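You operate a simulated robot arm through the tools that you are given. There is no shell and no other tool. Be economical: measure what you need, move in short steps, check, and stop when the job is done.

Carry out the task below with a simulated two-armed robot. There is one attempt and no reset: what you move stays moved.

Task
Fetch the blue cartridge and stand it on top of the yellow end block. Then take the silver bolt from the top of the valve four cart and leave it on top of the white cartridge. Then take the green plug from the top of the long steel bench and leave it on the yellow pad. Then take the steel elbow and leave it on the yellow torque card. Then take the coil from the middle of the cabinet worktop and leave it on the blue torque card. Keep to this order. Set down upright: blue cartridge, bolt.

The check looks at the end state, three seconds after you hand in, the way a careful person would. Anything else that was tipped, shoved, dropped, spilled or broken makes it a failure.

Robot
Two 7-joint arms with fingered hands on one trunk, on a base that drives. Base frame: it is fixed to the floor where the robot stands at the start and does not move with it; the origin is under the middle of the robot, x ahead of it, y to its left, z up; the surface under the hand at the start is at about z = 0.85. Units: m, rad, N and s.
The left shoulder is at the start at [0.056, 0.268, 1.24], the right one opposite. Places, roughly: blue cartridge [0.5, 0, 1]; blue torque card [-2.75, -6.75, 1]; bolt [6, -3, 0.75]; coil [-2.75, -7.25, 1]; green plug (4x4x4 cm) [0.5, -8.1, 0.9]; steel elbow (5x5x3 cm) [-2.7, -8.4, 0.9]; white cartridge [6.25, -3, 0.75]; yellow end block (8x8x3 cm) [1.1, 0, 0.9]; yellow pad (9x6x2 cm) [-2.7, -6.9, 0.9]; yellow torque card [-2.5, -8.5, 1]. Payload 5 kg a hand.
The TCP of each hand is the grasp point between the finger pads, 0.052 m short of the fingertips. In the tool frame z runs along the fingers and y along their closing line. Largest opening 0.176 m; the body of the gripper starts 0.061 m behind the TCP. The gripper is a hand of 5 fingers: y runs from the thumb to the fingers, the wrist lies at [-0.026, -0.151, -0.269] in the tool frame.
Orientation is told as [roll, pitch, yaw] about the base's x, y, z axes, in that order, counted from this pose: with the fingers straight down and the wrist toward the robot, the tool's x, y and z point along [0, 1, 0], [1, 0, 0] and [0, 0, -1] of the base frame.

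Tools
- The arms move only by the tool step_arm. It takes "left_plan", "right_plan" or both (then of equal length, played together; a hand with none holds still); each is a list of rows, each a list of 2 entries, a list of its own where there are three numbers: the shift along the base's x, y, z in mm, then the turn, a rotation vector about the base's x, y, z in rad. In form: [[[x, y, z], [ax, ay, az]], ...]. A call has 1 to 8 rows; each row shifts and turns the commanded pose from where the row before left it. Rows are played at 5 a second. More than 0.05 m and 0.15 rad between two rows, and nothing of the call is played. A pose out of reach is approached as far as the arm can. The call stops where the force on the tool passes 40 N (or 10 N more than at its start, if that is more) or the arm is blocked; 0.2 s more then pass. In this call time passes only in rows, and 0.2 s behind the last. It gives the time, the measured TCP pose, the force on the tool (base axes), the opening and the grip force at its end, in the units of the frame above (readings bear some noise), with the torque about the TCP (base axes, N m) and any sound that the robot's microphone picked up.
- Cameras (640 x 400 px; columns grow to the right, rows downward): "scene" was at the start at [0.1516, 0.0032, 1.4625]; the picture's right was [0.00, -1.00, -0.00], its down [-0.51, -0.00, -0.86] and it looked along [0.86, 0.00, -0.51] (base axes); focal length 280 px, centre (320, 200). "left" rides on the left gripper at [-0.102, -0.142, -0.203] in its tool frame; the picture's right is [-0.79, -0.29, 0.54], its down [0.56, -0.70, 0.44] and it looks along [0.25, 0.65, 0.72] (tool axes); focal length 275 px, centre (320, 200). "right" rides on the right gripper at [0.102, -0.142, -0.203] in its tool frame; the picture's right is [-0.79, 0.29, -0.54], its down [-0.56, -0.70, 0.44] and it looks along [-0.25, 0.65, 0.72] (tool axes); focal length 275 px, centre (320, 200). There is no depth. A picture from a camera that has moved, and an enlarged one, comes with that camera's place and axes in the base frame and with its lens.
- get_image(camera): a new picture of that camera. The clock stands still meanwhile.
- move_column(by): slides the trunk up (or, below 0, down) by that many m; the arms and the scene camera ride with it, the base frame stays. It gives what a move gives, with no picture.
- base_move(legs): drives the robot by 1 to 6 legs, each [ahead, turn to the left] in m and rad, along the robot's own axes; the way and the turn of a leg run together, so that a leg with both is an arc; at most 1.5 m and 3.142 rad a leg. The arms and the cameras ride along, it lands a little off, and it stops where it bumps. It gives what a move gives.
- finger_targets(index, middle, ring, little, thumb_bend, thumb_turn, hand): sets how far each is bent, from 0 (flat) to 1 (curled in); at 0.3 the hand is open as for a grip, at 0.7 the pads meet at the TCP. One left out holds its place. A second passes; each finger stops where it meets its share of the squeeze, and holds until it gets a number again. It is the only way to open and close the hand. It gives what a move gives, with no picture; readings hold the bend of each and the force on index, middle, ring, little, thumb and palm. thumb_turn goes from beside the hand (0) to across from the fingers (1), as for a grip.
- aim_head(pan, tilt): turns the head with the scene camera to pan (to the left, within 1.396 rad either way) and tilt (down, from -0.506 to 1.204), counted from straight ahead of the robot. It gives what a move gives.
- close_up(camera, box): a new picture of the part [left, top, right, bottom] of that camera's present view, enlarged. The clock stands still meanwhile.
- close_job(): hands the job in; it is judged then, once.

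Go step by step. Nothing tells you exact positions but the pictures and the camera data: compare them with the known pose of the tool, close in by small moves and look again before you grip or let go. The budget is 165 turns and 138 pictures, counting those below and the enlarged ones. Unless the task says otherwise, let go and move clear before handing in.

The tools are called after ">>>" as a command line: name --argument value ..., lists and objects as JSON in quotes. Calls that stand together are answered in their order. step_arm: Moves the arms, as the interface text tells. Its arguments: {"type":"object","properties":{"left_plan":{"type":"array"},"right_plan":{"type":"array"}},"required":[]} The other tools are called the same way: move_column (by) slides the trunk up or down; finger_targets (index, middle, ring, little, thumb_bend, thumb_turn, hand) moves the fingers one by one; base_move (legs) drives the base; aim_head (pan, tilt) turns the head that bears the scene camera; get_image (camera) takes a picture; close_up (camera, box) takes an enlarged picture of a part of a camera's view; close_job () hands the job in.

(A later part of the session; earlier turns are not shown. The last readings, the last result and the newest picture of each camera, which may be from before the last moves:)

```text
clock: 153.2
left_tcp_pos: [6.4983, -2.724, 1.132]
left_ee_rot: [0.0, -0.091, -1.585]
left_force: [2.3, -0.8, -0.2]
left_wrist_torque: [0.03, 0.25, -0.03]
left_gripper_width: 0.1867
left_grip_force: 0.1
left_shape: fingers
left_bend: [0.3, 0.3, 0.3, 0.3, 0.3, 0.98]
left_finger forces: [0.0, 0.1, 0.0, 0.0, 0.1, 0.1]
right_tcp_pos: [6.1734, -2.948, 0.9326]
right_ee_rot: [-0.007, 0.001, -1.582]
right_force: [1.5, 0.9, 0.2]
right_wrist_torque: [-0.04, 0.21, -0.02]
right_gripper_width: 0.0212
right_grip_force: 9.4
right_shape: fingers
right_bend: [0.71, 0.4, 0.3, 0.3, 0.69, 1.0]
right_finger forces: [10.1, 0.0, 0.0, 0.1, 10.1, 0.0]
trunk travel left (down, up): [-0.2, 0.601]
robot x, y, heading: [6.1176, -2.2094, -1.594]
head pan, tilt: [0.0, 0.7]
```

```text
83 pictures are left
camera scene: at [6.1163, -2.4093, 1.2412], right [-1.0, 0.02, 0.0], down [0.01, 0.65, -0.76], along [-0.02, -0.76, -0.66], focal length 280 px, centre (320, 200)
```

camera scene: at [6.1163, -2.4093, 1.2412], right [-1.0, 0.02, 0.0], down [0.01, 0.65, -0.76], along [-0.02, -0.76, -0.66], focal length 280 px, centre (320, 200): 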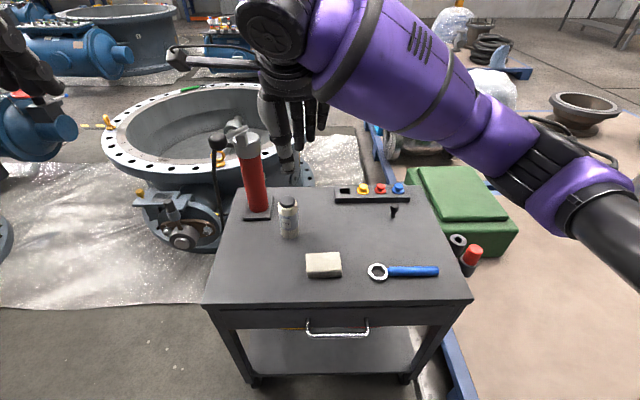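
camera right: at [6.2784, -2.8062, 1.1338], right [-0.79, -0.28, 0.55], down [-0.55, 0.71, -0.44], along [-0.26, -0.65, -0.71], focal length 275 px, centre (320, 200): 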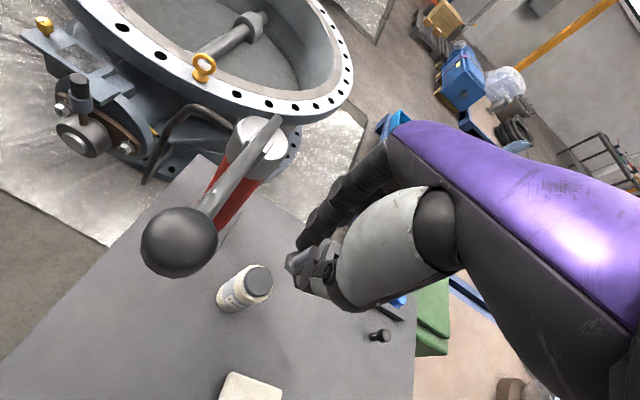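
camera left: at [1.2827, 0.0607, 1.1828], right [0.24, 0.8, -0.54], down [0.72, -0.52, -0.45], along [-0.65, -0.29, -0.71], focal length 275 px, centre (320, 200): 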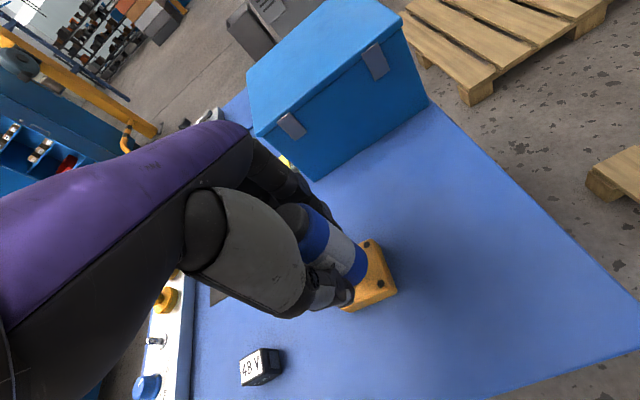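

A jack lever knob at about (6.285, -2.845, 1.01) is close below the wrist camera, so I'll turn the hand left by 0.35 rad to stay clear. The cap is triangulated at (6.184, -2.952, 0.765).

>>> step_arm --right_plan '[[[4, -1, 0], [0, 0, 0.12]], [[3, -1, 0], [0, 0, 0.12]], [[3, -1, -10], [0, 0, 0.12]], [[0, 0, -25], [0, 0, 0]], [[0, 0, -20], [0, 0, 0]]]'

>>> get_image --camera "right"

>>> close_up --camera "scene" --box '[200, 100, 360, 260]'

```text
clock: 154.4
left_tcp_pos: [6.4955, -2.7256, 1.1337]
left_ee_rot: [0.001, -0.093, -1.586]
left_force: [-0.4, -0.8, 0.0]
left_wrist_torque: [0.1, -0.06, -0.01]
left_gripper_width: 0.1866
left_grip_force: 0.0
left_shape: fingers
left_bend: [0.3, 0.3, 0.3, 0.3, 0.3, 0.98]
left_finger forces: [0.1, 0.0, 0.1, 0.1, 0.1, 0.0]
right_tcp_pos: [6.1805, -2.9522, 0.8768]
right_ee_rot: [-0.005, -0.003, -1.224]
right_force: [-0.7, -0.9, 0.2]
right_wrist_torque: [0.1, -0.03, 0.01]
right_gripper_width: 0.021
right_grip_force: 9.8
right_shape: fingers
right_bend: [0.71, 0.4, 0.3, 0.3, 0.69, 1.0]
right_finger forces: [10.2, 0.1, 0.1, 0.0, 9.9, 0.0]
trunk travel left (down, up): [-0.2, 0.601]
robot x, y, heading: [6.1176, -2.2104, -1.592]
head pan, tilt: [0.0, 0.7]
```

```text
82 pictures are left
camera right: at [6.2293, -2.784, 1.079], right [-0.64, -0.54, 0.54], down [-0.77, 0.47, -0.44], along [-0.02, -0.7, -0.71], focal length 275 px, centre (320, 200)
```

right: 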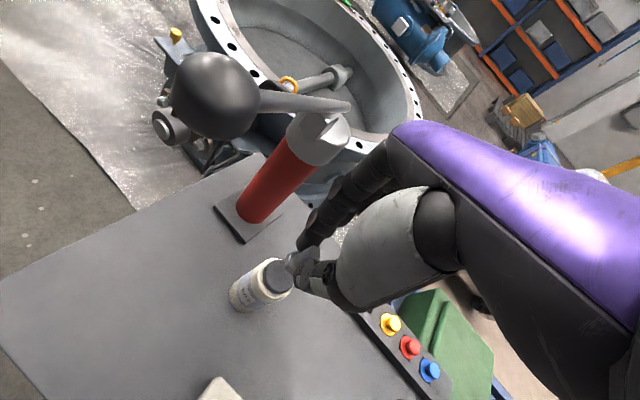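

```text
2.50 times, centred on (280, 180) of scene
camera zoom: at [6.1144, -2.4096, 1.2412], right [-1.0, 0.02, 0.0], down [0.02, 0.66, -0.76], along [-0.02, -0.76, -0.66], focal length 700 px, centre (420, 250)
```

zoom: 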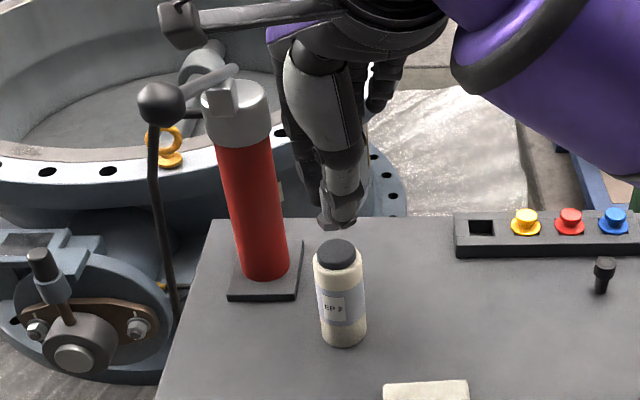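

>>> close_up --camera "right" --box '[220, 210, 380, 330]'

```text
3.33 times, centred on (300, 270) of right
camera zoom: at [6.2293, -2.784, 1.079], right [-0.64, -0.54, 0.54], down [-0.77, 0.47, -0.44], along [-0.02, -0.7, -0.71], focal length 918 px, centre (387, -33)
```

zoom: 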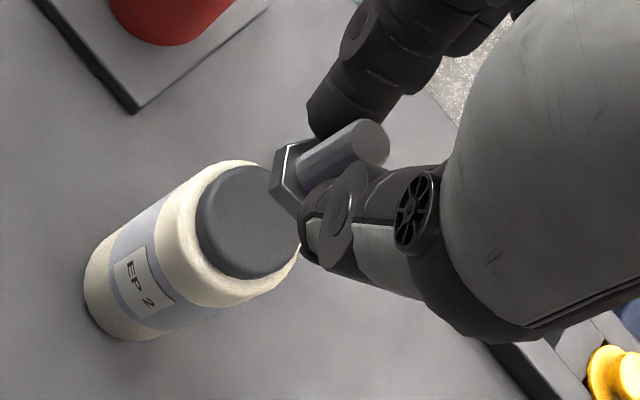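

The bolt should shift about -8 mm in x to be over the cap. Correcting and lowering to just above.

>>> step_arm --right_plan '[[[-7, -1, -10], [0, 0, 0]], [[0, 0, -15], [0, 0, 0]]]'

>>> close_up --camera "right" --box '[220, 210, 380, 330]'

>>> close_up --camera "scene" --box '[240, 140, 340, 240]'

```text
clock: 155.0
left_tcp_pos: [6.4952, -2.7256, 1.1341]
left_ee_rot: [0.003, -0.092, -1.587]
left_force: [-0.2, -0.4, 0.0]
left_wrist_torque: [0.07, -0.01, -0.01]
left_gripper_width: 0.1867
left_grip_force: 0.1
left_shape: fingers
left_bend: [0.3, 0.3, 0.3, 0.3, 0.3, 0.98]
left_finger forces: [0.0, 0.1, 0.0, 0.1, 0.0, 0.0]
right_tcp_pos: [6.1735, -2.9517, 0.8537]
right_ee_rot: [-0.004, 0.0, -1.221]
right_force: [-0.3, -0.5, 1.2]
right_wrist_torque: [0.08, -0.03, 0.0]
right_gripper_width: 0.0208
right_grip_force: 10.2
right_shape: fingers
right_bend: [0.71, 0.4, 0.3, 0.3, 0.69, 1.0]
right_finger forces: [10.1, 0.0, 0.0, 0.0, 9.9, 0.0]
trunk travel left (down, up): [-0.2, 0.601]
robot x, y, heading: [6.1188, -2.2103, -1.593]
head pan, tilt: [0.0, 0.7]
```

```text
3.33 times, centred on (300, 270) of right
camera zoom: at [6.2213, -2.7842, 1.0549], right [-0.64, -0.54, 0.54], down [-0.77, 0.47, -0.44], along [-0.02, -0.7, -0.71], focal length 918 px, centre (387, -33)
```

zoom: 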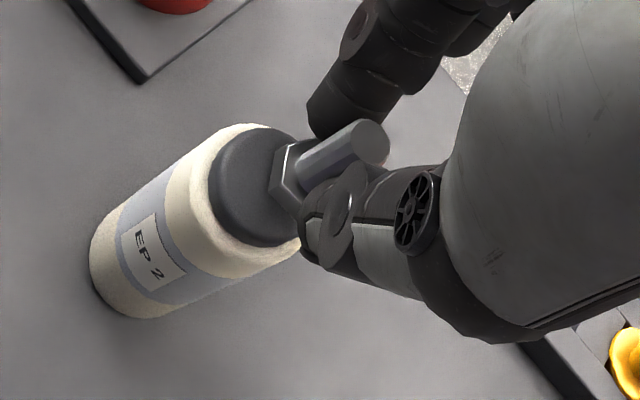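

```text
4.00 times, centred on (290, 190) of scene
camera zoom: at [6.1146, -2.4094, 1.2412], right [-1.0, 0.02, 0.0], down [0.02, 0.66, -0.76], along [-0.02, -0.76, -0.66], focal length 1120 px, centre (440, 240)
```

zoom: 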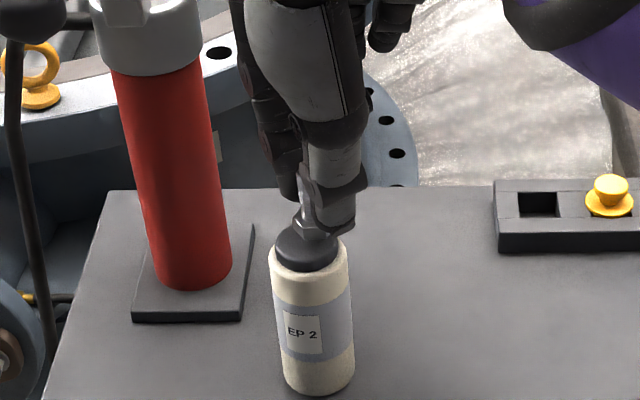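

The bolt is above the cap centre within a few millimetres. Lowering in small steps to contact.

>>> step_arm --right_plan '[[[1, 0, -6], [0, 0, 0]], [[0, 0, -4], [0, 0, 0]], [[0, 0, -2], [0, 0, 0]]]'

>>> close_up --camera "scene" --box '[260, 160, 320, 220]'

```text
clock: 155.8
left_tcp_pos: [6.4955, -2.7241, 1.1342]
left_ee_rot: [0.002, -0.093, -1.587]
left_force: [-0.2, 0.0, -0.1]
left_wrist_torque: [-0.03, -0.05, 0.0]
left_gripper_width: 0.1868
left_grip_force: 0.0
left_shape: fingers
left_bend: [0.3, 0.3, 0.3, 0.3, 0.3, 0.98]
left_finger forces: [0.0, 0.1, 0.0, 0.0, 0.0, 0.1]
right_tcp_pos: [6.1745, -2.9525, 0.8462]
right_ee_rot: [-0.005, -0.006, -1.222]
right_force: [-0.1, -2.8, 17.2]
right_wrist_torque: [-0.08, -0.1, -0.09]
right_gripper_width: 0.0206
right_grip_force: 13.2
right_shape: fingers
right_bend: [0.71, 0.4, 0.3, 0.3, 0.69, 1.0]
right_finger forces: [14.1, 0.0, 0.0, 0.0, 12.1, 0.1]
trunk travel left (down, up): [-0.2, 0.601]
robot x, y, heading: [6.1164, -2.2048, -1.595]
head pan, tilt: [0.0, 0.7]
```

```text
6.67 times, centred on (290, 190) of scene
camera zoom: at [6.1146, -2.4081, 1.2418], right [-1.0, 0.02, 0.0], down [0.02, 0.65, -0.76], along [-0.02, -0.76, -0.65], focal length 1867 px, centre (520, 267)
```

zoom: 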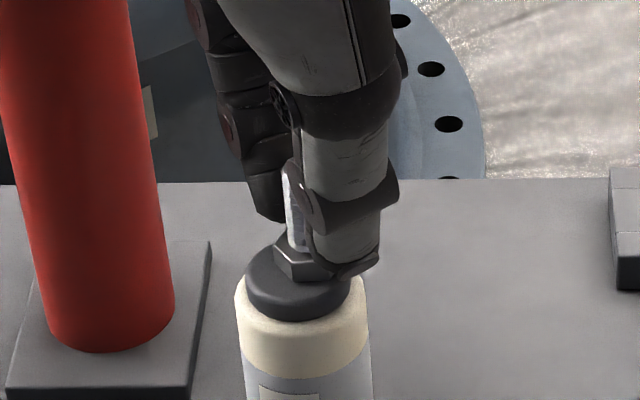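

Contact with the cap and the bolt sits centred. Easing the preload and opening gently.

>>> step_arm --right_plan '[[[0, 0, 2], [0, 0, 0]]]'

>>> finger_targets --hand "right" --index 0.62 --thumb_bend 0.6

>>> close_up --camera "scene" --box '[260, 160, 320, 220]'

>>> close_up --camera "right" --box '[220, 210, 380, 330]'

```text
clock: 156.2
left_tcp_pos: [6.496, -2.7229, 1.1348]
left_ee_rot: [0.001, -0.094, -1.586]
left_force: [-0.6, 0.5, 0.0]
left_wrist_torque: [-0.01, 0.0, -0.02]
left_gripper_width: 0.1867
left_grip_force: 0.0
left_shape: fingers
left_bend: [0.3, 0.3, 0.3, 0.3, 0.3, 0.98]
left_finger forces: [0.0, 0.0, 0.0, 0.0, 0.0, 0.0]
right_tcp_pos: [6.1749, -2.9519, 0.8452]
right_ee_rot: [-0.005, -0.002, -1.222]
right_force: [-1.2, -1.8, 17.3]
right_wrist_torque: [-0.02, -0.08, 0.03]
right_gripper_width: 0.0207
right_grip_force: 13.6
right_shape: fingers
right_bend: [0.71, 0.4, 0.3, 0.3, 0.69, 1.0]
right_finger forces: [14.0, 0.0, 0.0, 0.0, 12.4, 0.0]
trunk travel left (down, up): [-0.2, 0.601]
robot x, y, heading: [6.1143, -2.2062, -1.597]
head pan, tilt: [0.0, 0.7]
```

```text
clock: 157.2
left_tcp_pos: [6.4961, -2.724, 1.1344]
left_ee_rot: [0.002, -0.094, -1.586]
left_force: [0.3, -0.5, 0.8]
left_wrist_torque: [0.05, 0.01, 0.0]
left_gripper_width: 0.1867
left_grip_force: 0.0
left_shape: fingers
left_bend: [0.3, 0.3, 0.3, 0.3, 0.3, 0.98]
left_finger forces: [0.1, 0.1, 0.0, 0.1, 0.0, 0.0]
right_tcp_pos: [6.1743, -2.9525, 0.8446]
right_ee_rot: [-0.005, 0.001, -1.223]
right_force: [-0.2, 0.3, 1.0]
right_wrist_torque: [0.03, -0.02, 0.02]
right_gripper_width: 0.0509
right_grip_force: 0.2
right_shape: fingers
right_bend: [0.62, 0.4, 0.3, 0.3, 0.6, 1.0]
right_finger forces: [0.0, 0.1, 0.0, 0.1, 0.0, 0.0]
trunk travel left (down, up): [-0.2, 0.601]
robot x, y, heading: [6.1145, -2.2103, -1.594]
head pan, tilt: [0.0, 0.7]
```

```text
6.67 times, centred on (290, 190) of scene
camera zoom: at [6.1147, -2.4092, 1.2413], right [-1.0, 0.02, 0.0], down [0.01, 0.66, -0.76], along [-0.02, -0.76, -0.66], focal length 1867 px, centre (520, 267)
```

zoom: 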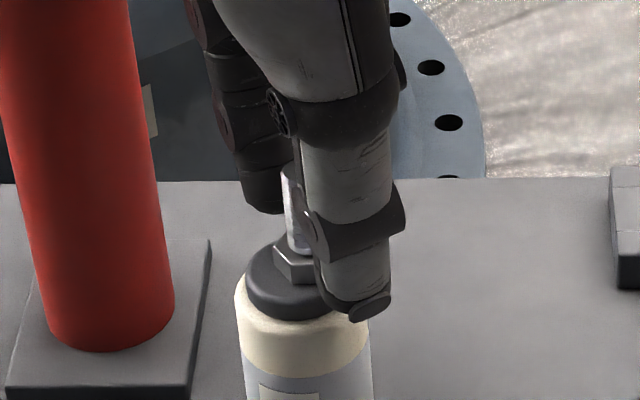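

```text
3.33 times, centred on (300, 270) of right
camera zoom: at [6.2228, -2.7838, 1.0448], right [-0.64, -0.54, 0.54], down [-0.77, 0.47, -0.44], along [-0.02, -0.7, -0.71], focal length 918 px, centre (387, -33)
```

zoom: 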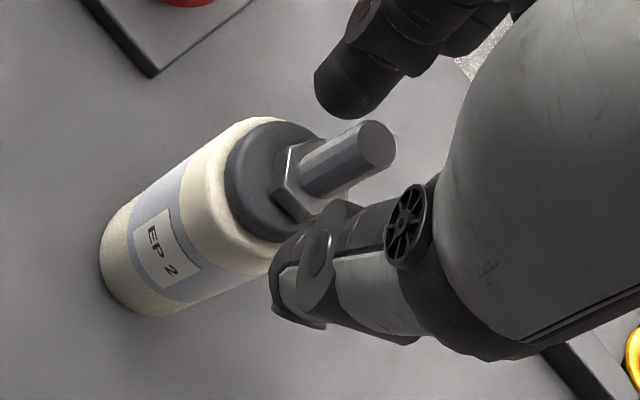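

The bolt stands free on the cap. Lifting the hand straight up and clear.

>>> step_arm --right_plan '[[[0, 0, 15], [0, 0, 0]], [[0, 0, 25], [0, 0, 0]], [[0, 0, 35], [0, 0, 0]], [[0, 0, 40], [0, 0, 0]], [[0, 0, 40], [0, 0, 0]], [[-20, 35, 20], [0, 0, 0]], [[-20, 35, 20], [0, 0, -0.12]], [[-20, 35, 20], [0, 0, -0.12]]]'

>>> close_up --camera "scene" --box '[200, 140, 440, 290]'

```text
clock: 159.0
left_tcp_pos: [6.4956, -2.7228, 1.1354]
left_ee_rot: [0.002, -0.096, -1.586]
left_force: [-0.3, 1.9, 2.3]
left_wrist_torque: [-0.24, -0.05, 0.02]
left_gripper_width: 0.1867
left_grip_force: 0.0
left_shape: fingers
left_bend: [0.3, 0.3, 0.3, 0.3, 0.3, 0.98]
left_finger forces: [0.1, 0.1, 0.1, 0.0, 0.0, 0.1]
right_tcp_pos: [6.1152, -2.844, 1.0593]
right_ee_rot: [-0.007, 0.0, -1.462]
right_force: [0.6, 0.9, -0.8]
right_wrist_torque: [-0.13, 0.06, -0.05]
right_gripper_width: 0.0507
right_grip_force: 0.1
right_shape: fingers
right_bend: [0.62, 0.4, 0.3, 0.3, 0.6, 1.0]
right_finger forces: [0.1, 0.0, 0.0, 0.0, 0.1, 0.0]
trunk travel left (down, up): [-0.2, 0.601]
robot x, y, heading: [6.1184, -2.2105, -1.592]
head pan, tilt: [0.0, 0.7]
```

```text
2.67 times, centred on (320, 215) of scene
camera zoom: at [6.1145, -2.4074, 1.2421], right [-1.0, 0.02, 0.0], down [0.02, 0.65, -0.76], along [-0.02, -0.76, -0.65], focal length 747 px, centre (320, 160)
```

zoom: 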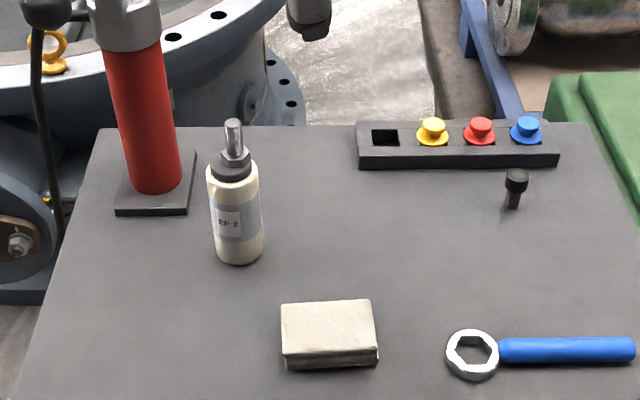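

Bolt is upright on the white cartridge and everything else undisturbed. Now raise the trunk, tuck the arms and drive west, around the screen, toward the green plug's bench.

>>> move_column --by 0.2

>>> step_arm --left_plan '[[[-25, 0, 0], [0.01, 0, 0]], [[-25, 0, 0], [0.01, 0, 0]], [[-25, 0, 0], [0.01, 0, 0]], [[-25, 0, 0], [0.01, 0, 0]], [[-25, 0, 0], [0.01, 0, 0]], [[-25, 0, 0], [0.01, 0, 0]], [[-25, 0, 0], [0.01, 0, 0]], [[-25, 0, 0], [0.01, 0, 0]]]' --right_plan '[[[-25, 15, 0], [0, 0, -0.015]], [[-25, 15, 0], [0, 0, -0.015]], [[-25, 15, 0], [0, 0, -0.015]], [[-25, 15, 0], [0, 0, -0.015]], [[-25, 15, 0], [0, 0, -0.015]], [[-25, 15, 0], [0, 0, -0.015]], [[-25, 15, 0], [0, 0, -0.015]], [[-25, 15, 0], [0, 0, -0.015]]]'

>>> base_move --legs '[[-0.35, 0], [0, -1.63], [1.5, 0], [1.5, 0], [1.5, 0], [0.6, 0]]'

>>> aim_head --pan 0.5 --tilt 0.3

>>> get_image --camera "scene"

```text
clock: 161.2
left_tcp_pos: [6.4937, -2.7237, 1.3355]
left_ee_rot: [0.0, -0.093, -1.587]
left_force: [0.7, 0.1, -0.9]
left_wrist_torque: [0.03, 0.01, 0.01]
left_gripper_width: 0.1866
left_grip_force: 0.0
left_shape: fingers
left_bend: [0.3, 0.3, 0.3, 0.3, 0.3, 0.98]
left_finger forces: [0.0, 0.0, 0.0, 0.0, 0.0, 0.0]
right_tcp_pos: [6.1153, -2.8474, 1.2574]
right_ee_rot: [-0.005, 0.001, -1.46]
right_force: [-1.3, 0.1, -1.3]
right_wrist_torque: [0.0, 0.04, 0.0]
right_gripper_width: 0.0508
right_grip_force: 0.1
right_shape: fingers
right_bend: [0.62, 0.4, 0.3, 0.3, 0.6, 1.0]
right_finger forces: [0.0, 0.0, 0.0, 0.0, 0.0, 0.1]
trunk travel left (down, up): [-0.4, 0.401]
robot x, y, heading: [6.1164, -2.2082, -1.59]
head pan, tilt: [0.0, 0.7]
```

```text
clock: 163.0
left_tcp_pos: [6.2892, -2.7234, 1.3369]
left_ee_rot: [0.005, -0.013, -1.586]
left_force: [-3.5, 0.7, 1.3]
left_wrist_torque: [-0.01, -0.33, 0.05]
left_gripper_width: 0.1868
left_grip_force: 0.1
left_shape: fingers
left_bend: [0.3, 0.3, 0.3, 0.3, 0.3, 0.98]
left_finger forces: [0.1, 0.0, 0.0, 0.0, 0.0, 0.1]
right_tcp_pos: [5.9085, -2.7282, 1.2557]
right_ee_rot: [-0.004, 0.0, -1.584]
right_force: [-1.8, 0.5, 0.4]
right_wrist_torque: [-0.04, -0.33, 0.05]
right_gripper_width: 0.0509
right_grip_force: 0.1
right_shape: fingers
right_bend: [0.62, 0.4, 0.3, 0.3, 0.6, 1.0]
right_finger forces: [0.0, 0.0, 0.0, 0.1, 0.0, 0.0]
trunk travel left (down, up): [-0.4, 0.401]
robot x, y, heading: [6.1185, -2.2101, -1.589]
head pan, tilt: [0.0, 0.7]
```

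```text
clock: 205.1
left_tcp_pos: [0.5448, -1.6926, 1.3346]
left_ee_rot: [0.0, -0.011, 3.071]
left_force: [-1.2, -0.2, -0.1]
left_wrist_torque: [0.04, -0.15, -0.02]
left_gripper_width: 0.1866
left_grip_force: 0.0
left_shape: fingers
left_bend: [0.3, 0.3, 0.3, 0.3, 0.3, 0.98]
left_finger forces: [0.0, 0.0, 0.0, 0.0, 0.0, 0.0]
right_tcp_pos: [0.5624, -1.3121, 1.2561]
right_ee_rot: [-0.006, 0.003, 3.075]
right_force: [-0.8, -0.7, -0.5]
right_wrist_torque: [-0.01, -0.1, -0.01]
right_gripper_width: 0.0509
right_grip_force: 0.1
right_shape: fingers
right_bend: [0.62, 0.4, 0.3, 0.3, 0.6, 1.0]
right_finger forces: [0.0, 0.0, 0.0, 0.0, 0.1, 0.0]
trunk travel left (down, up): [-0.4, 0.401]
robot x, y, heading: [1.0705, -1.5439, 3.057]
head pan, tilt: [0.0, 0.7]
```

```text
clock: 206.0
left_tcp_pos: [0.5607, -1.6928, 1.3405]
left_ee_rot: [0.003, -0.023, 3.069]
left_force: [-3.0, 0.1, -0.6]
left_wrist_torque: [0.02, -0.31, -0.05]
left_gripper_width: 0.1866
left_grip_force: 0.0
left_shape: fingers
left_bend: [0.3, 0.3, 0.3, 0.3, 0.3, 0.98]
left_finger forces: [0.0, 0.0, 0.1, 0.0, 0.0, 0.0]
right_tcp_pos: [0.5772, -1.3127, 1.2597]
right_ee_rot: [-0.01, -0.01, 3.073]
right_force: [-1.8, -0.2, -1.0]
right_wrist_torque: [-0.04, -0.27, 0.04]
right_gripper_width: 0.051
right_grip_force: 0.0
right_shape: fingers
right_bend: [0.62, 0.4, 0.3, 0.3, 0.6, 1.0]
right_finger forces: [0.0, 0.0, 0.0, 0.1, 0.0, 0.0]
trunk travel left (down, up): [-0.4, 0.401]
robot x, y, heading: [1.0689, -1.5478, 3.062]
head pan, tilt: [0.499, 0.3]
```

```text
73 pictures are left
camera scene: at [0.9251, -1.5756, 1.4827], right [-0.41, 0.91, -0.01], down [0.29, 0.12, -0.95], along [-0.87, -0.39, -0.31], focal length 280 px, centre (320, 200)
```

scene: 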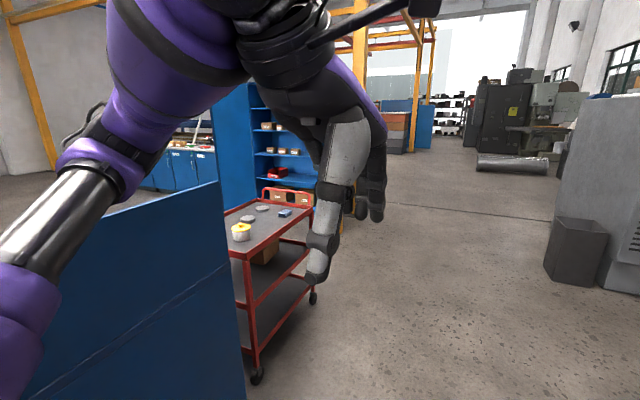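

The red cart spans x≈-0.04…-0.83 at y≈-2.45 and a blue shelf stands further west. I'll drive past the cart and look south.

>>> base_move --legs '[[1.5, 0.03], [1.0, 0.03], [0, 1.59]]'

>>> aim_head --pan 0 --tilt 0.3

>>> get_image --camera "scene"

```text
clock: 228.4
left_tcp_pos: [-1.1866, -1.9411, 1.3419]
left_ee_rot: [0.001, -0.027, -1.548]
left_force: [-0.2, 0.4, 0.1]
left_wrist_torque: [-0.02, -0.03, 0.02]
left_gripper_width: 0.1869
left_grip_force: 0.1
left_shape: fingers
left_bend: [0.3, 0.3, 0.3, 0.3, 0.3, 0.98]
left_finger forces: [0.0, 0.0, 0.0, 0.1, 0.1, 0.0]
right_tcp_pos: [-1.5669, -1.9592, 1.2622]
right_ee_rot: [-0.006, -0.016, -1.544]
right_force: [-1.2, 0.4, -0.4]
right_wrist_torque: [-0.04, -0.03, 0.02]
right_gripper_width: 0.0507
right_grip_force: 0.0
right_shape: fingers
right_bend: [0.62, 0.4, 0.3, 0.3, 0.6, 1.0]
right_finger forces: [0.0, 0.0, 0.0, 0.1, 0.1, 0.0]
trunk travel left (down, up): [-0.4, 0.401]
robot x, y, heading: [-1.4006, -1.4482, -1.557]
head pan, tilt: [0.499, 0.3]
```

```text
clock: 229.4
left_tcp_pos: [-1.1896, -1.9252, 1.3483]
left_ee_rot: [0.004, -0.038, -1.549]
left_force: [-1.7, -1.5, 0.2]
left_wrist_torque: [0.26, -0.2, 0.0]
left_gripper_width: 0.1866
left_grip_force: 0.1
left_shape: fingers
left_bend: [0.3, 0.3, 0.3, 0.3, 0.3, 0.97]
left_finger forces: [0.0, 0.0, 0.1, 0.1, 0.0, 0.1]
right_tcp_pos: [-1.5705, -1.9463, 1.2675]
right_ee_rot: [-0.006, -0.026, -1.544]
right_force: [-0.9, -2.1, -1.7]
right_wrist_torque: [0.27, -0.25, 0.11]
right_gripper_width: 0.0509
right_grip_force: 0.1
right_shape: fingers
right_bend: [0.62, 0.4, 0.3, 0.3, 0.6, 1.0]
right_finger forces: [0.1, 0.1, 0.0, 0.0, 0.0, 0.0]
trunk travel left (down, up): [-0.4, 0.401]
robot x, y, heading: [-1.4022, -1.4521, -1.56]
head pan, tilt: [0.0, 0.3]
```

```text
72 pictures are left
camera scene: at [-1.4001, -1.6014, 1.4827], right [-1.0, -0.01, 0.0], down [0.0, 0.31, -0.95], along [0.01, -0.95, -0.31], focal length 280 px, centre (320, 200)
```

scene: 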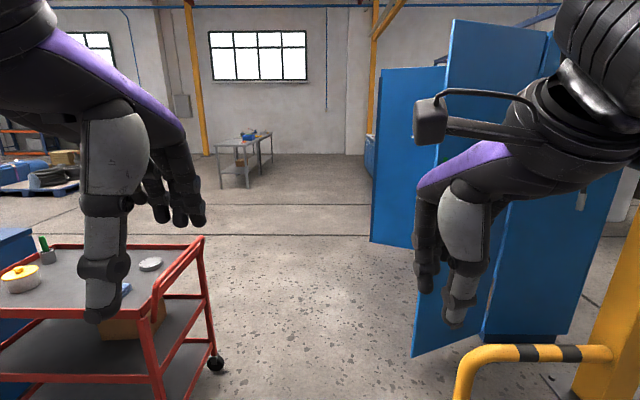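

There's a passage about 1.2 m wide between the red cart and the open blue door. I'll raise the trunk so that the arms pass above the cart, and go through slightly on the cart's side.

>>> move_column --by 0.38

>>> aim_head --pan 1.0 --tilt 0.75

>>> get_image --camera "scene"

```text
clock: 233.1
left_tcp_pos: [-1.1852, -1.9232, 1.7275]
left_ee_rot: [0.0, -0.039, -1.548]
left_force: [0.5, 0.6, 0.1]
left_wrist_torque: [0.03, 0.02, -0.03]
left_gripper_width: 0.1866
left_grip_force: 0.0
left_shape: fingers
left_bend: [0.3, 0.3, 0.3, 0.3, 0.3, 0.98]
left_finger forces: [0.1, 0.1, 0.0, 0.0, 0.1, 0.0]
right_tcp_pos: [-1.5684, -1.9456, 1.6482]
right_ee_rot: [-0.009, -0.029, -1.547]
right_force: [0.0, -0.6, 0.3]
right_wrist_torque: [0.03, 0.0, -0.03]
right_gripper_width: 0.0512
right_grip_force: 0.1
right_shape: fingers
right_bend: [0.62, 0.4, 0.3, 0.3, 0.6, 1.0]
right_finger forces: [0.1, 0.0, 0.0, 0.1, 0.0, 0.0]
trunk travel left (down, up): [-0.78, 0.021]
robot x, y, heading: [-1.4015, -1.4524, -1.554]
head pan, tilt: [0.0, 0.3]
```

```text
clock: 234.3
left_tcp_pos: [-1.1861, -1.9242, 1.7285]
left_ee_rot: [0.001, -0.04, -1.547]
left_force: [0.2, -0.3, 0.2]
left_wrist_torque: [0.03, 0.0, -0.02]
left_gripper_width: 0.1864
left_grip_force: 0.1
left_shape: fingers
left_bend: [0.3, 0.3, 0.3, 0.3, 0.3, 0.98]
left_finger forces: [0.0, 0.0, 0.1, 0.0, 0.1, 0.0]
right_tcp_pos: [-1.5683, -1.9446, 1.6477]
right_ee_rot: [-0.009, -0.028, -1.545]
right_force: [-0.9, 1.2, 0.0]
right_wrist_torque: [0.02, -0.04, 0.01]
right_gripper_width: 0.0511
right_grip_force: 0.1
right_shape: fingers
right_bend: [0.62, 0.4, 0.3, 0.3, 0.6, 1.0]
right_finger forces: [0.0, 0.1, 0.0, 0.0, 0.0, 0.0]
trunk travel left (down, up): [-0.78, 0.021]
robot x, y, heading: [-1.401, -1.4478, -1.553]
head pan, tilt: [1.0, 0.75]
```

```text
71 pictures are left
camera scene: at [-1.3292, -1.5262, 1.8249], right [-0.53, -0.85, -0.01], down [-0.58, 0.37, -0.73], along [0.62, -0.38, -0.69], focal length 280 px, centre (320, 200)
```

scene: 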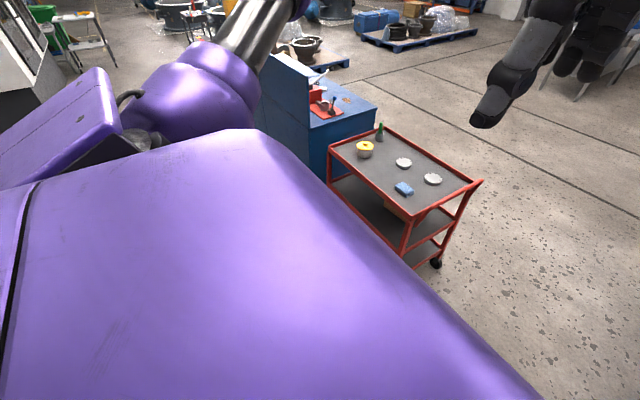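

The arms now ride well above the cart. Driving through.

>>> base_move --legs '[[0, 0.13], [0.95, 0], [0, -0.15], [1.5, 0], [0.5, 0]]'

>>> aim_head --pan 0.35 --tilt 0.35

>>> get_image --camera "scene"

```text
clock: 242.5
left_tcp_pos: [-1.0549, -2.8099, 1.7389]
left_ee_rot: [0.003, -0.075, -1.55]
left_force: [-1.8, 2.7, 1.7]
left_wrist_torque: [-0.39, -0.33, 0.07]
left_gripper_width: 0.1871
left_grip_force: 0.0
left_shape: fingers
left_bend: [0.3, 0.3, 0.3, 0.3, 0.3, 0.97]
left_finger forces: [0.0, 0.0, 0.0, 0.0, 0.1, 0.1]
right_tcp_pos: [-1.4312, -2.8297, 1.6566]
right_ee_rot: [-0.012, -0.052, -1.519]
right_force: [16.1, 8.1, -5.2]
right_wrist_torque: [-1.09, 1.74, -0.33]
right_gripper_width: 0.0513
right_grip_force: 0.2
right_shape: fingers
right_bend: [0.62, 0.4, 0.3, 0.3, 0.6, 1.0]
right_finger forces: [0.0, 0.0, 0.0, 0.0, 0.1, 0.0]
trunk travel left (down, up): [-0.78, 0.021]
robot x, y, heading: [-1.2714, -2.3809, -1.547]
head pan, tilt: [1.0, 0.75]
stopped in leg 3: the robot was blocked; the commanded pose is now the measured one
```

```text
clock: 243.6
left_tcp_pos: [-1.0527, -2.8147, 1.7387]
left_ee_rot: [0.002, -0.067, -1.546]
left_force: [-0.5, -0.6, 0.1]
left_wrist_torque: [0.03, 0.01, -0.02]
left_gripper_width: 0.1869
left_grip_force: 0.1
left_shape: fingers
left_bend: [0.3, 0.3, 0.3, 0.3, 0.3, 0.98]
left_finger forces: [0.0, 0.0, 0.0, 0.0, 0.0, 0.1]
right_tcp_pos: [-1.4304, -2.8357, 1.6571]
right_ee_rot: [-0.01, -0.049, -1.529]
right_force: [-0.1, 0.5, -0.2]
right_wrist_torque: [-0.03, 0.03, 0.02]
right_gripper_width: 0.0511
right_grip_force: 0.1
right_shape: fingers
right_bend: [0.62, 0.4, 0.3, 0.3, 0.6, 1.0]
right_finger forces: [0.0, 0.0, 0.1, 0.0, 0.1, 0.0]
trunk travel left (down, up): [-0.78, 0.021]
robot x, y, heading: [-1.2726, -2.3821, -1.549]
head pan, tilt: [0.351, 0.351]
```

```text
70 pictures are left
camera scene: at [-1.2296, -2.5077, 1.8596], right [-0.93, -0.37, 0.0], down [-0.13, 0.34, -0.93], along [0.34, -0.87, -0.36], focal length 280 px, centre (320, 200)
```

scene: 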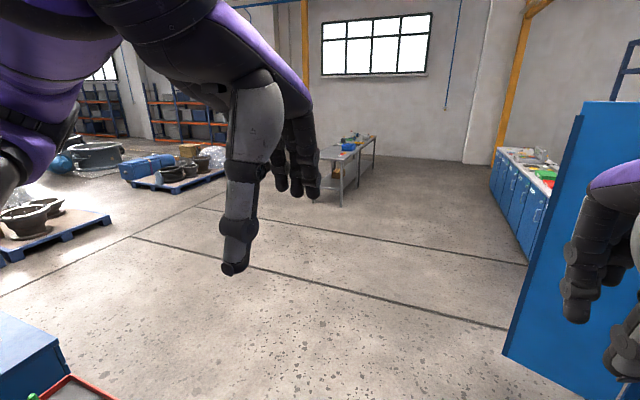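

The turn was blocked on the right side, probably an arm against the tall blue door. Looking right.

>>> aim_head --pan -0.8 --tilt 0.45

>>> get_image --camera "scene"

>>> get_image --camera "right"

```text
clock: 244.9
left_tcp_pos: [-1.0512, -2.815, 1.7381]
left_ee_rot: [0.001, -0.068, -1.546]
left_force: [-0.4, -0.7, -0.1]
left_wrist_torque: [-0.01, -0.01, 0.01]
left_gripper_width: 0.187
left_grip_force: 0.0
left_shape: fingers
left_bend: [0.3, 0.3, 0.3, 0.3, 0.3, 0.98]
left_finger forces: [0.0, 0.1, 0.0, 0.1, 0.0, 0.2]
right_tcp_pos: [-1.4296, -2.8352, 1.6582]
right_ee_rot: [-0.011, -0.051, -1.53]
right_force: [0.9, -0.7, -0.1]
right_wrist_torque: [0.02, 0.03, 0.01]
right_gripper_width: 0.0512
right_grip_force: 0.2
right_shape: fingers
right_bend: [0.62, 0.4, 0.3, 0.3, 0.6, 1.0]
right_finger forces: [0.0, 0.0, 0.1, 0.0, 0.0, 0.0]
trunk travel left (down, up): [-0.78, 0.021]
robot x, y, heading: [-1.2733, -2.3829, -1.546]
head pan, tilt: [-0.799, 0.45]
```

```text
69 pictures are left
camera scene: at [-1.328, -2.4864, 1.8511], right [-0.71, 0.7, 0.01], down [0.3, 0.33, -0.9], along [-0.63, -0.63, -0.44], focal length 280 px, centre (320, 200)
```

scene: 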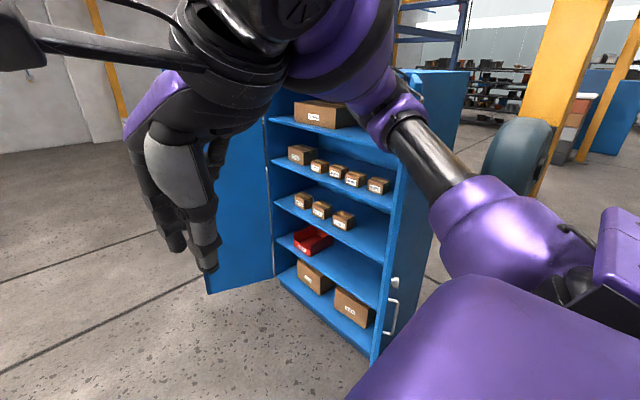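

```text
68 pictures are left
camera right: at [-1.3331, -2.6795, 1.8514], right [-0.77, -0.29, 0.56], down [-0.59, 0.66, -0.47], along [-0.23, -0.7, -0.68], focal length 275 px, centre (320, 200)
```

right: 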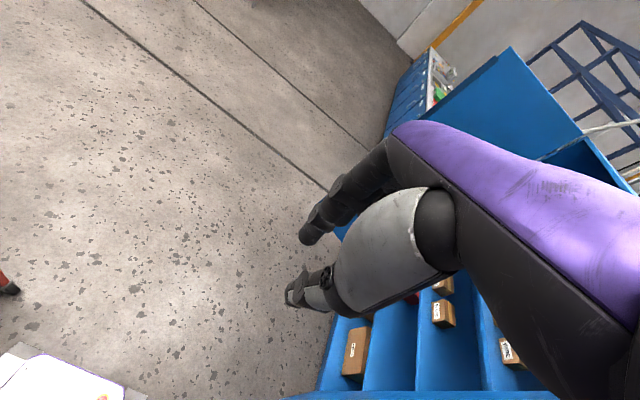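

The right elbow is next to the blue door. I'll turn slightly left and stretch the right arm forward to bring the elbow in.

>>> base_move --legs '[[0, 0.13]]'

>>> step_arm --right_plan '[[[15, -40, 0], [0, 0, 0]], [[15, -40, 0], [0, 0, 0]], [[15, -40, 0], [0, 0, 0]], [[15, -40, 0], [0, 0, 0]], [[15, -40, 0], [0, 0, 0]], [[15, -40, 0], [0, 0, 0]]]' --left_plan '[[[10, -40, 0], [0, 0, 0]], [[10, -40, 0], [0, 0, 0]], [[10, -40, 0], [0, 0, 0]], [[10, -40, 0], [0, 0, 0]], [[10, -40, 0], [0, 0, 0]], [[10, -40, 0], [0, 0, 0]]]'

>>> get_image --camera "scene"

```text
clock: 246.1
left_tcp_pos: [-0.9984, -2.7793, 1.7386]
left_ee_rot: [0.001, -0.071, -1.412]
left_force: [2.8, 0.1, 0.6]
left_wrist_torque: [-0.02, 0.29, -0.07]
left_gripper_width: 0.1867
left_grip_force: 0.1
left_shape: fingers
left_bend: [0.3, 0.3, 0.3, 0.3, 0.3, 0.98]
left_finger forces: [0.0, 0.1, 0.0, 0.0, 0.0, 0.0]
right_tcp_pos: [-1.3742, -2.8509, 1.6584]
right_ee_rot: [-0.017, -0.052, -1.402]
right_force: [2.0, 0.0, -0.4]
right_wrist_torque: [-0.04, 0.28, -0.07]
right_gripper_width: 0.0511
right_grip_force: 0.2
right_shape: fingers
right_bend: [0.62, 0.4, 0.3, 0.3, 0.6, 1.0]
right_finger forces: [0.0, 0.0, 0.0, 0.1, 0.0, 0.0]
trunk travel left (down, up): [-0.78, 0.021]
robot x, y, heading: [-1.2772, -2.3855, -1.415]
head pan, tilt: [-0.799, 0.45]
```

```text
clock: 246.3
left_tcp_pos: [-1.0078, -2.7297, 1.7464]
left_ee_rot: [0.007, -0.084, -1.41]
left_force: [-1.4, 5.4, 0.4]
left_wrist_torque: [-0.59, -0.12, 0.1]
left_gripper_width: 0.1867
left_grip_force: 0.1
left_shape: fingers
left_bend: [0.3, 0.3, 0.3, 0.3, 0.3, 0.98]
left_finger forces: [0.1, 0.0, 0.0, 0.0, 0.0, 0.1]
right_tcp_pos: [-1.3855, -2.8042, 1.664]
right_ee_rot: [-0.016, -0.068, -1.402]
right_force: [-1.6, 5.5, 0.1]
right_wrist_torque: [-0.6, -0.15, -0.07]
right_gripper_width: 0.0511
right_grip_force: 0.1
right_shape: fingers
right_bend: [0.62, 0.4, 0.3, 0.3, 0.6, 1.0]
right_finger forces: [0.0, 0.0, 0.0, 0.0, 0.0, 0.0]
trunk travel left (down, up): [-0.78, 0.021]
robot x, y, heading: [-1.2754, -2.3836, -1.416]
head pan, tilt: [-0.799, 0.45]
stopped in row 1 (right hand): the force on the tool passed its limit at 92 N (the readings are from after the stop); the commanded pose is now the measured one
```

```text
67 pictures are left
camera scene: at [-1.322, -2.4823, 1.8516], right [-0.8, 0.6, 0.01], down [0.26, 0.36, -0.9], along [-0.54, -0.72, -0.44], focal length 280 px, centre (320, 200)
```

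scene: 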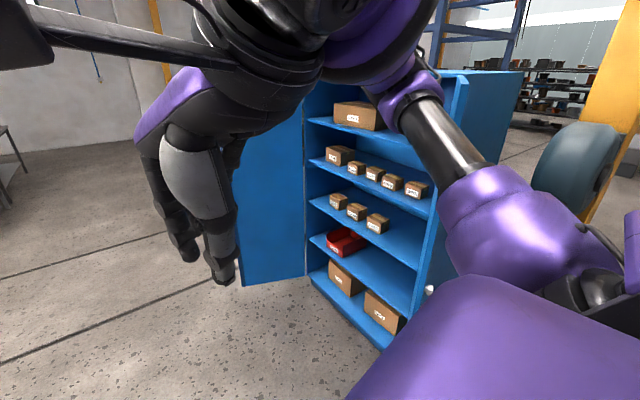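

The right arm meets the open near door. Backing off and then stretching the arms forward and inward before trying again.

>>> base_move --legs '[[-0.55, 0]]'

>>> step_arm --right_plan '[[[22, -40, 0], [0, 0, 0]], [[22, -40, 0], [0, 0, 0]], [[22, -40, 0], [0, 0, 0]], [[22, -40, 0], [0, 0, 0]], [[22, -40, 0], [0, 0, 0]], [[22, -40, 0], [0, 0, 0]], [[10, -40, 0], [0, 0, 0]]]' --left_plan '[[[5, -40, 0], [0, 0, 0]], [[5, -40, 0], [0, 0, 0]], [[5, -40, 0], [0, 0, 0]], [[5, -40, 0], [0, 0, 0]], [[5, -40, 0], [0, 0, 0]], [[5, -40, 0], [0, 0, 0]], [[5, -40, 0], [0, 0, 0]]]'

>>> get_image --camera "scene"

```text
clock: 250.5
left_tcp_pos: [-1.0896, -2.2049, 1.7425]
left_ee_rot: [0.008, -0.076, -1.415]
left_force: [0.4, 0.2, 0.4]
left_wrist_torque: [0.03, -0.02, 0.01]
left_gripper_width: 0.1869
left_grip_force: 0.0
left_shape: fingers
left_bend: [0.3, 0.3, 0.3, 0.3, 0.3, 0.98]
left_finger forces: [0.0, 0.0, 0.0, 0.1, 0.1, 0.1]
right_tcp_pos: [-1.4689, -2.2776, 1.6624]
right_ee_rot: [-0.014, -0.058, -1.412]
right_force: [0.5, -1.0, -0.2]
right_wrist_torque: [0.06, 0.01, -0.04]
right_gripper_width: 0.051
right_grip_force: 0.0
right_shape: fingers
right_bend: [0.62, 0.4, 0.3, 0.3, 0.6, 1.0]
right_finger forces: [0.1, 0.0, 0.0, 0.0, 0.0, 0.1]
trunk travel left (down, up): [-0.78, 0.021]
robot x, y, heading: [-1.3573, -1.8466, -1.42]
head pan, tilt: [-0.799, 0.45]
```

```text
clock: 252.1
left_tcp_pos: [-1.0588, -2.4654, 1.7473]
left_ee_rot: [0.008, -0.088, -1.416]
left_force: [0.2, -2.5, -1.2]
left_wrist_torque: [0.29, 0.06, -0.07]
left_gripper_width: 0.1866
left_grip_force: 0.0
left_shape: fingers
left_bend: [0.3, 0.3, 0.3, 0.3, 0.3, 0.97]
left_finger forces: [0.0, 0.0, 0.0, 0.0, 0.0, 0.0]
right_tcp_pos: [-1.3342, -2.5353, 1.665]
right_ee_rot: [-0.018, -0.069, -1.412]
right_force: [0.6, -2.4, -0.9]
right_wrist_torque: [0.28, -0.03, -0.02]
right_gripper_width: 0.0509
right_grip_force: 0.0
right_shape: fingers
right_bend: [0.62, 0.4, 0.3, 0.3, 0.6, 1.0]
right_finger forces: [0.0, 0.1, 0.0, 0.0, 0.0, 0.0]
trunk travel left (down, up): [-0.78, 0.021]
robot x, y, heading: [-1.3599, -1.8462, -1.422]
head pan, tilt: [-0.799, 0.45]
```

```text
66 pictures are left
camera scene: at [-1.4033, -1.9575, 1.8509], right [-0.8, 0.61, 0.01], down [0.26, 0.36, -0.9], along [-0.55, -0.71, -0.45], focal length 280 px, centre (320, 200)
```

scene: 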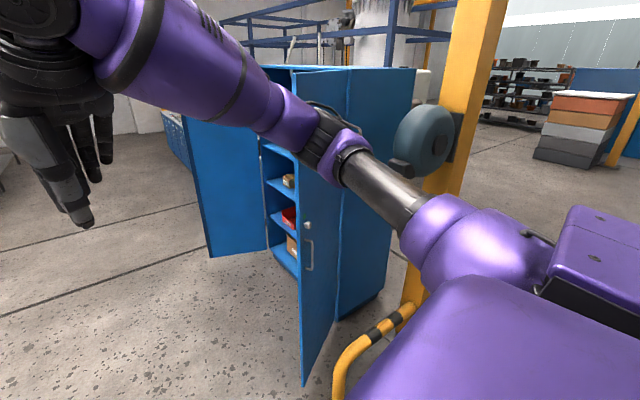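

Now the door's free edge is clear: (-1.99, -2.87). The right elbow is about 10–15 cm further in. Trying again.

>>> base_move --legs '[[0.65, 0], [0, -0.1], [1.5, 0], [0.6, 0]]'

>>> aim_head --pan 0.35 --tilt 0.35

>>> get_image --camera "scene"

```text
clock: 271.4
left_tcp_pos: [-0.9838, -5.2472, 1.748]
left_ee_rot: [0.009, -0.089, -1.531]
left_force: [-0.9, -0.8, -0.3]
left_wrist_torque: [0.03, 0.0, 0.0]
left_gripper_width: 0.1866
left_grip_force: 0.0
left_shape: fingers
left_bend: [0.3, 0.3, 0.3, 0.3, 0.3, 0.97]
left_finger forces: [0.0, 0.0, 0.1, 0.1, 0.0, 0.1]
right_tcp_pos: [-1.2625, -5.2836, 1.667]
right_ee_rot: [-0.017, -0.072, -1.528]
right_force: [-0.5, -0.3, -0.4]
right_wrist_torque: [0.05, -0.06, 0.02]
right_gripper_width: 0.0513
right_grip_force: 0.0
right_shape: fingers
right_bend: [0.62, 0.4, 0.3, 0.3, 0.6, 1.0]
right_finger forces: [0.1, 0.0, 0.1, 0.0, 0.0, 0.0]
trunk travel left (down, up): [-0.78, 0.021]
robot x, y, heading: [-1.2034, -4.6037, -1.536]
head pan, tilt: [-0.799, 0.45]
```

```text
clock: 272.8
left_tcp_pos: [-0.9866, -5.2248, 1.7577]
left_ee_rot: [0.003, -0.108, -1.535]
left_force: [0.0, 0.3, -0.7]
left_wrist_torque: [-0.08, 0.02, 0.03]
left_gripper_width: 0.1869
left_grip_force: 0.1
left_shape: fingers
left_bend: [0.3, 0.3, 0.3, 0.3, 0.3, 0.98]
left_finger forces: [0.0, 0.1, 0.0, 0.0, 0.0, 0.0]
right_tcp_pos: [-1.265, -5.262, 1.677]
right_ee_rot: [-0.017, -0.088, -1.526]
right_force: [0.8, 0.6, 0.9]
right_wrist_torque: [-0.09, -0.01, -0.03]
right_gripper_width: 0.051
right_grip_force: 0.0
right_shape: fingers
right_bend: [0.62, 0.4, 0.3, 0.3, 0.6, 1.0]
right_finger forces: [0.0, 0.0, 0.0, 0.1, 0.0, 0.0]
trunk travel left (down, up): [-0.78, 0.021]
robot x, y, heading: [-1.2049, -4.6046, -1.531]
head pan, tilt: [0.351, 0.351]
```

```text
65 pictures are left
camera scene: at [-1.168, -4.7218, 1.86], right [-0.93, -0.37, 0.0], down [-0.13, 0.33, -0.93], along [0.35, -0.87, -0.36], focal length 280 px, centre (320, 200)
```

scene: 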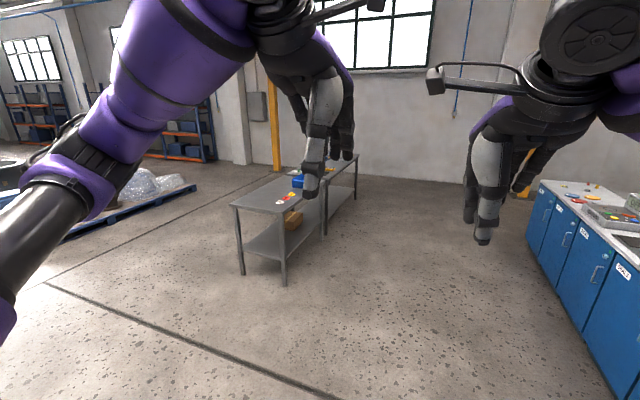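

Through the gap. The long bench spans x≈0.03–0.6, y≈-6.8…-9.4. Driving beside it to y≈-8.0 and turning to face it.

>>> base_move --legs '[[1.5, 0], [1.5, 0], [0.4, 0], [0, 1.53]]'

>>> move_column --by -0.38

>>> aim_head --pan 0 --tilt 0.5

>>> get_image --camera "scene"

```text
clock: 301.9
left_tcp_pos: [-0.41, -7.7902, 1.7569]
left_ee_rot: [0.009, -0.104, 0.098]
left_force: [-0.6, -0.1, 0.0]
left_wrist_torque: [0.06, -0.04, 0.04]
left_gripper_width: 0.1867
left_grip_force: 0.2
left_shape: fingers
left_bend: [0.3, 0.3, 0.3, 0.3, 0.3, 0.98]
left_finger forces: [0.0, 0.1, 0.0, 0.0, 0.0, 0.0]
right_tcp_pos: [-0.3577, -8.0696, 1.6758]
right_ee_rot: [-0.017, -0.088, 0.101]
right_force: [-0.3, -0.5, 0.0]
right_wrist_torque: [0.09, -0.05, 0.01]
right_gripper_width: 0.0513
right_grip_force: 0.1
right_shape: fingers
right_bend: [0.62, 0.4, 0.3, 0.3, 0.6, 1.0]
right_finger forces: [0.0, 0.1, 0.0, 0.0, 0.0, 0.1]
trunk travel left (down, up): [-0.78, 0.021]
robot x, y, heading: [-1.0152, -8.0793, 0.093]
head pan, tilt: [0.351, 0.351]
```

```text
clock: 302.1
left_tcp_pos: [-0.4698, -7.7532, 1.7647]
left_ee_rot: [0.007, -0.121, 0.084]
left_force: [-5.8, 8.6, -2.7]
left_wrist_torque: [-1.05, -0.68, -0.08]
left_gripper_width: 0.1863
left_grip_force: 0.0
left_shape: fingers
left_bend: [0.3, 0.3, 0.3, 0.3, 0.3, 0.98]
left_finger forces: [0.1, 0.0, 0.1, 0.1, 0.0, 0.0]
right_tcp_pos: [-0.4082, -8.0351, 1.6903]
right_ee_rot: [-0.023, -0.109, 0.08]
right_force: [-8.2, 6.2, 1.9]
right_wrist_torque: [-0.77, -0.83, -0.26]
right_gripper_width: 0.0511
right_grip_force: 0.0
right_shape: fingers
right_bend: [0.62, 0.4, 0.3, 0.3, 0.6, 1.0]
right_finger forces: [0.1, 0.0, 0.0, 0.0, 0.0, 0.1]
trunk travel left (down, up): [-0.779, 0.022]
robot x, y, heading: [-1.0163, -8.0769, 0.089]
head pan, tilt: [0.351, 0.351]
stopped: the force on the tool passed its limit at 125 N (the readings are from after the stop); the commanded pose is now the measured one
```

```text
clock: 303.0
left_tcp_pos: [-0.4615, -7.789, 1.7675]
left_ee_rot: [0.019, -0.119, 0.071]
left_force: [-2.4, -5.1, 2.4]
left_wrist_torque: [0.74, -0.19, 0.22]
left_gripper_width: 0.1866
left_grip_force: 0.0
left_shape: fingers
left_bend: [0.3, 0.3, 0.3, 0.3, 0.3, 0.98]
left_finger forces: [0.1, 0.0, 0.0, 0.0, 0.0, 0.0]
right_tcp_pos: [-0.3989, -8.0586, 1.6876]
right_ee_rot: [0.006, -0.105, 0.085]
right_force: [-1.0, -6.0, 1.4]
right_wrist_torque: [0.68, -0.11, 0.12]
right_gripper_width: 0.051
right_grip_force: 0.0
right_shape: fingers
right_bend: [0.62, 0.4, 0.3, 0.3, 0.6, 1.0]
right_finger forces: [0.0, 0.0, 0.0, 0.0, 0.0, 0.0]
trunk travel left (down, up): [-0.779, 0.022]
robot x, y, heading: [-1.0171, -8.0795, 0.095]
head pan, tilt: [0.0, 0.499]
```

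```text
64 pictures are left
camera scene: at [-0.8929, -8.0745, 1.8463], right [0.09, -1.0, -0.01], down [-0.49, -0.04, -0.87], along [0.87, 0.08, -0.49], focal length 280 px, centre (320, 200)
```

scene: 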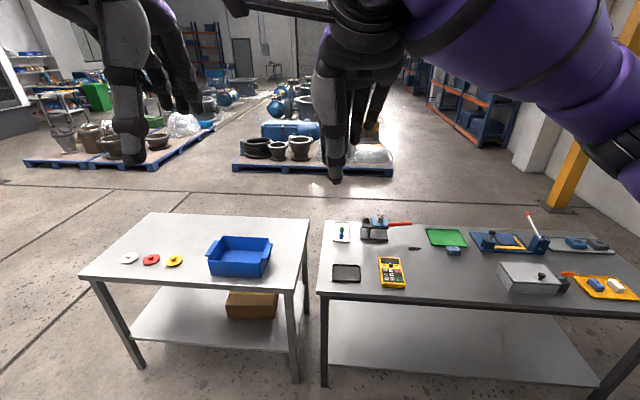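

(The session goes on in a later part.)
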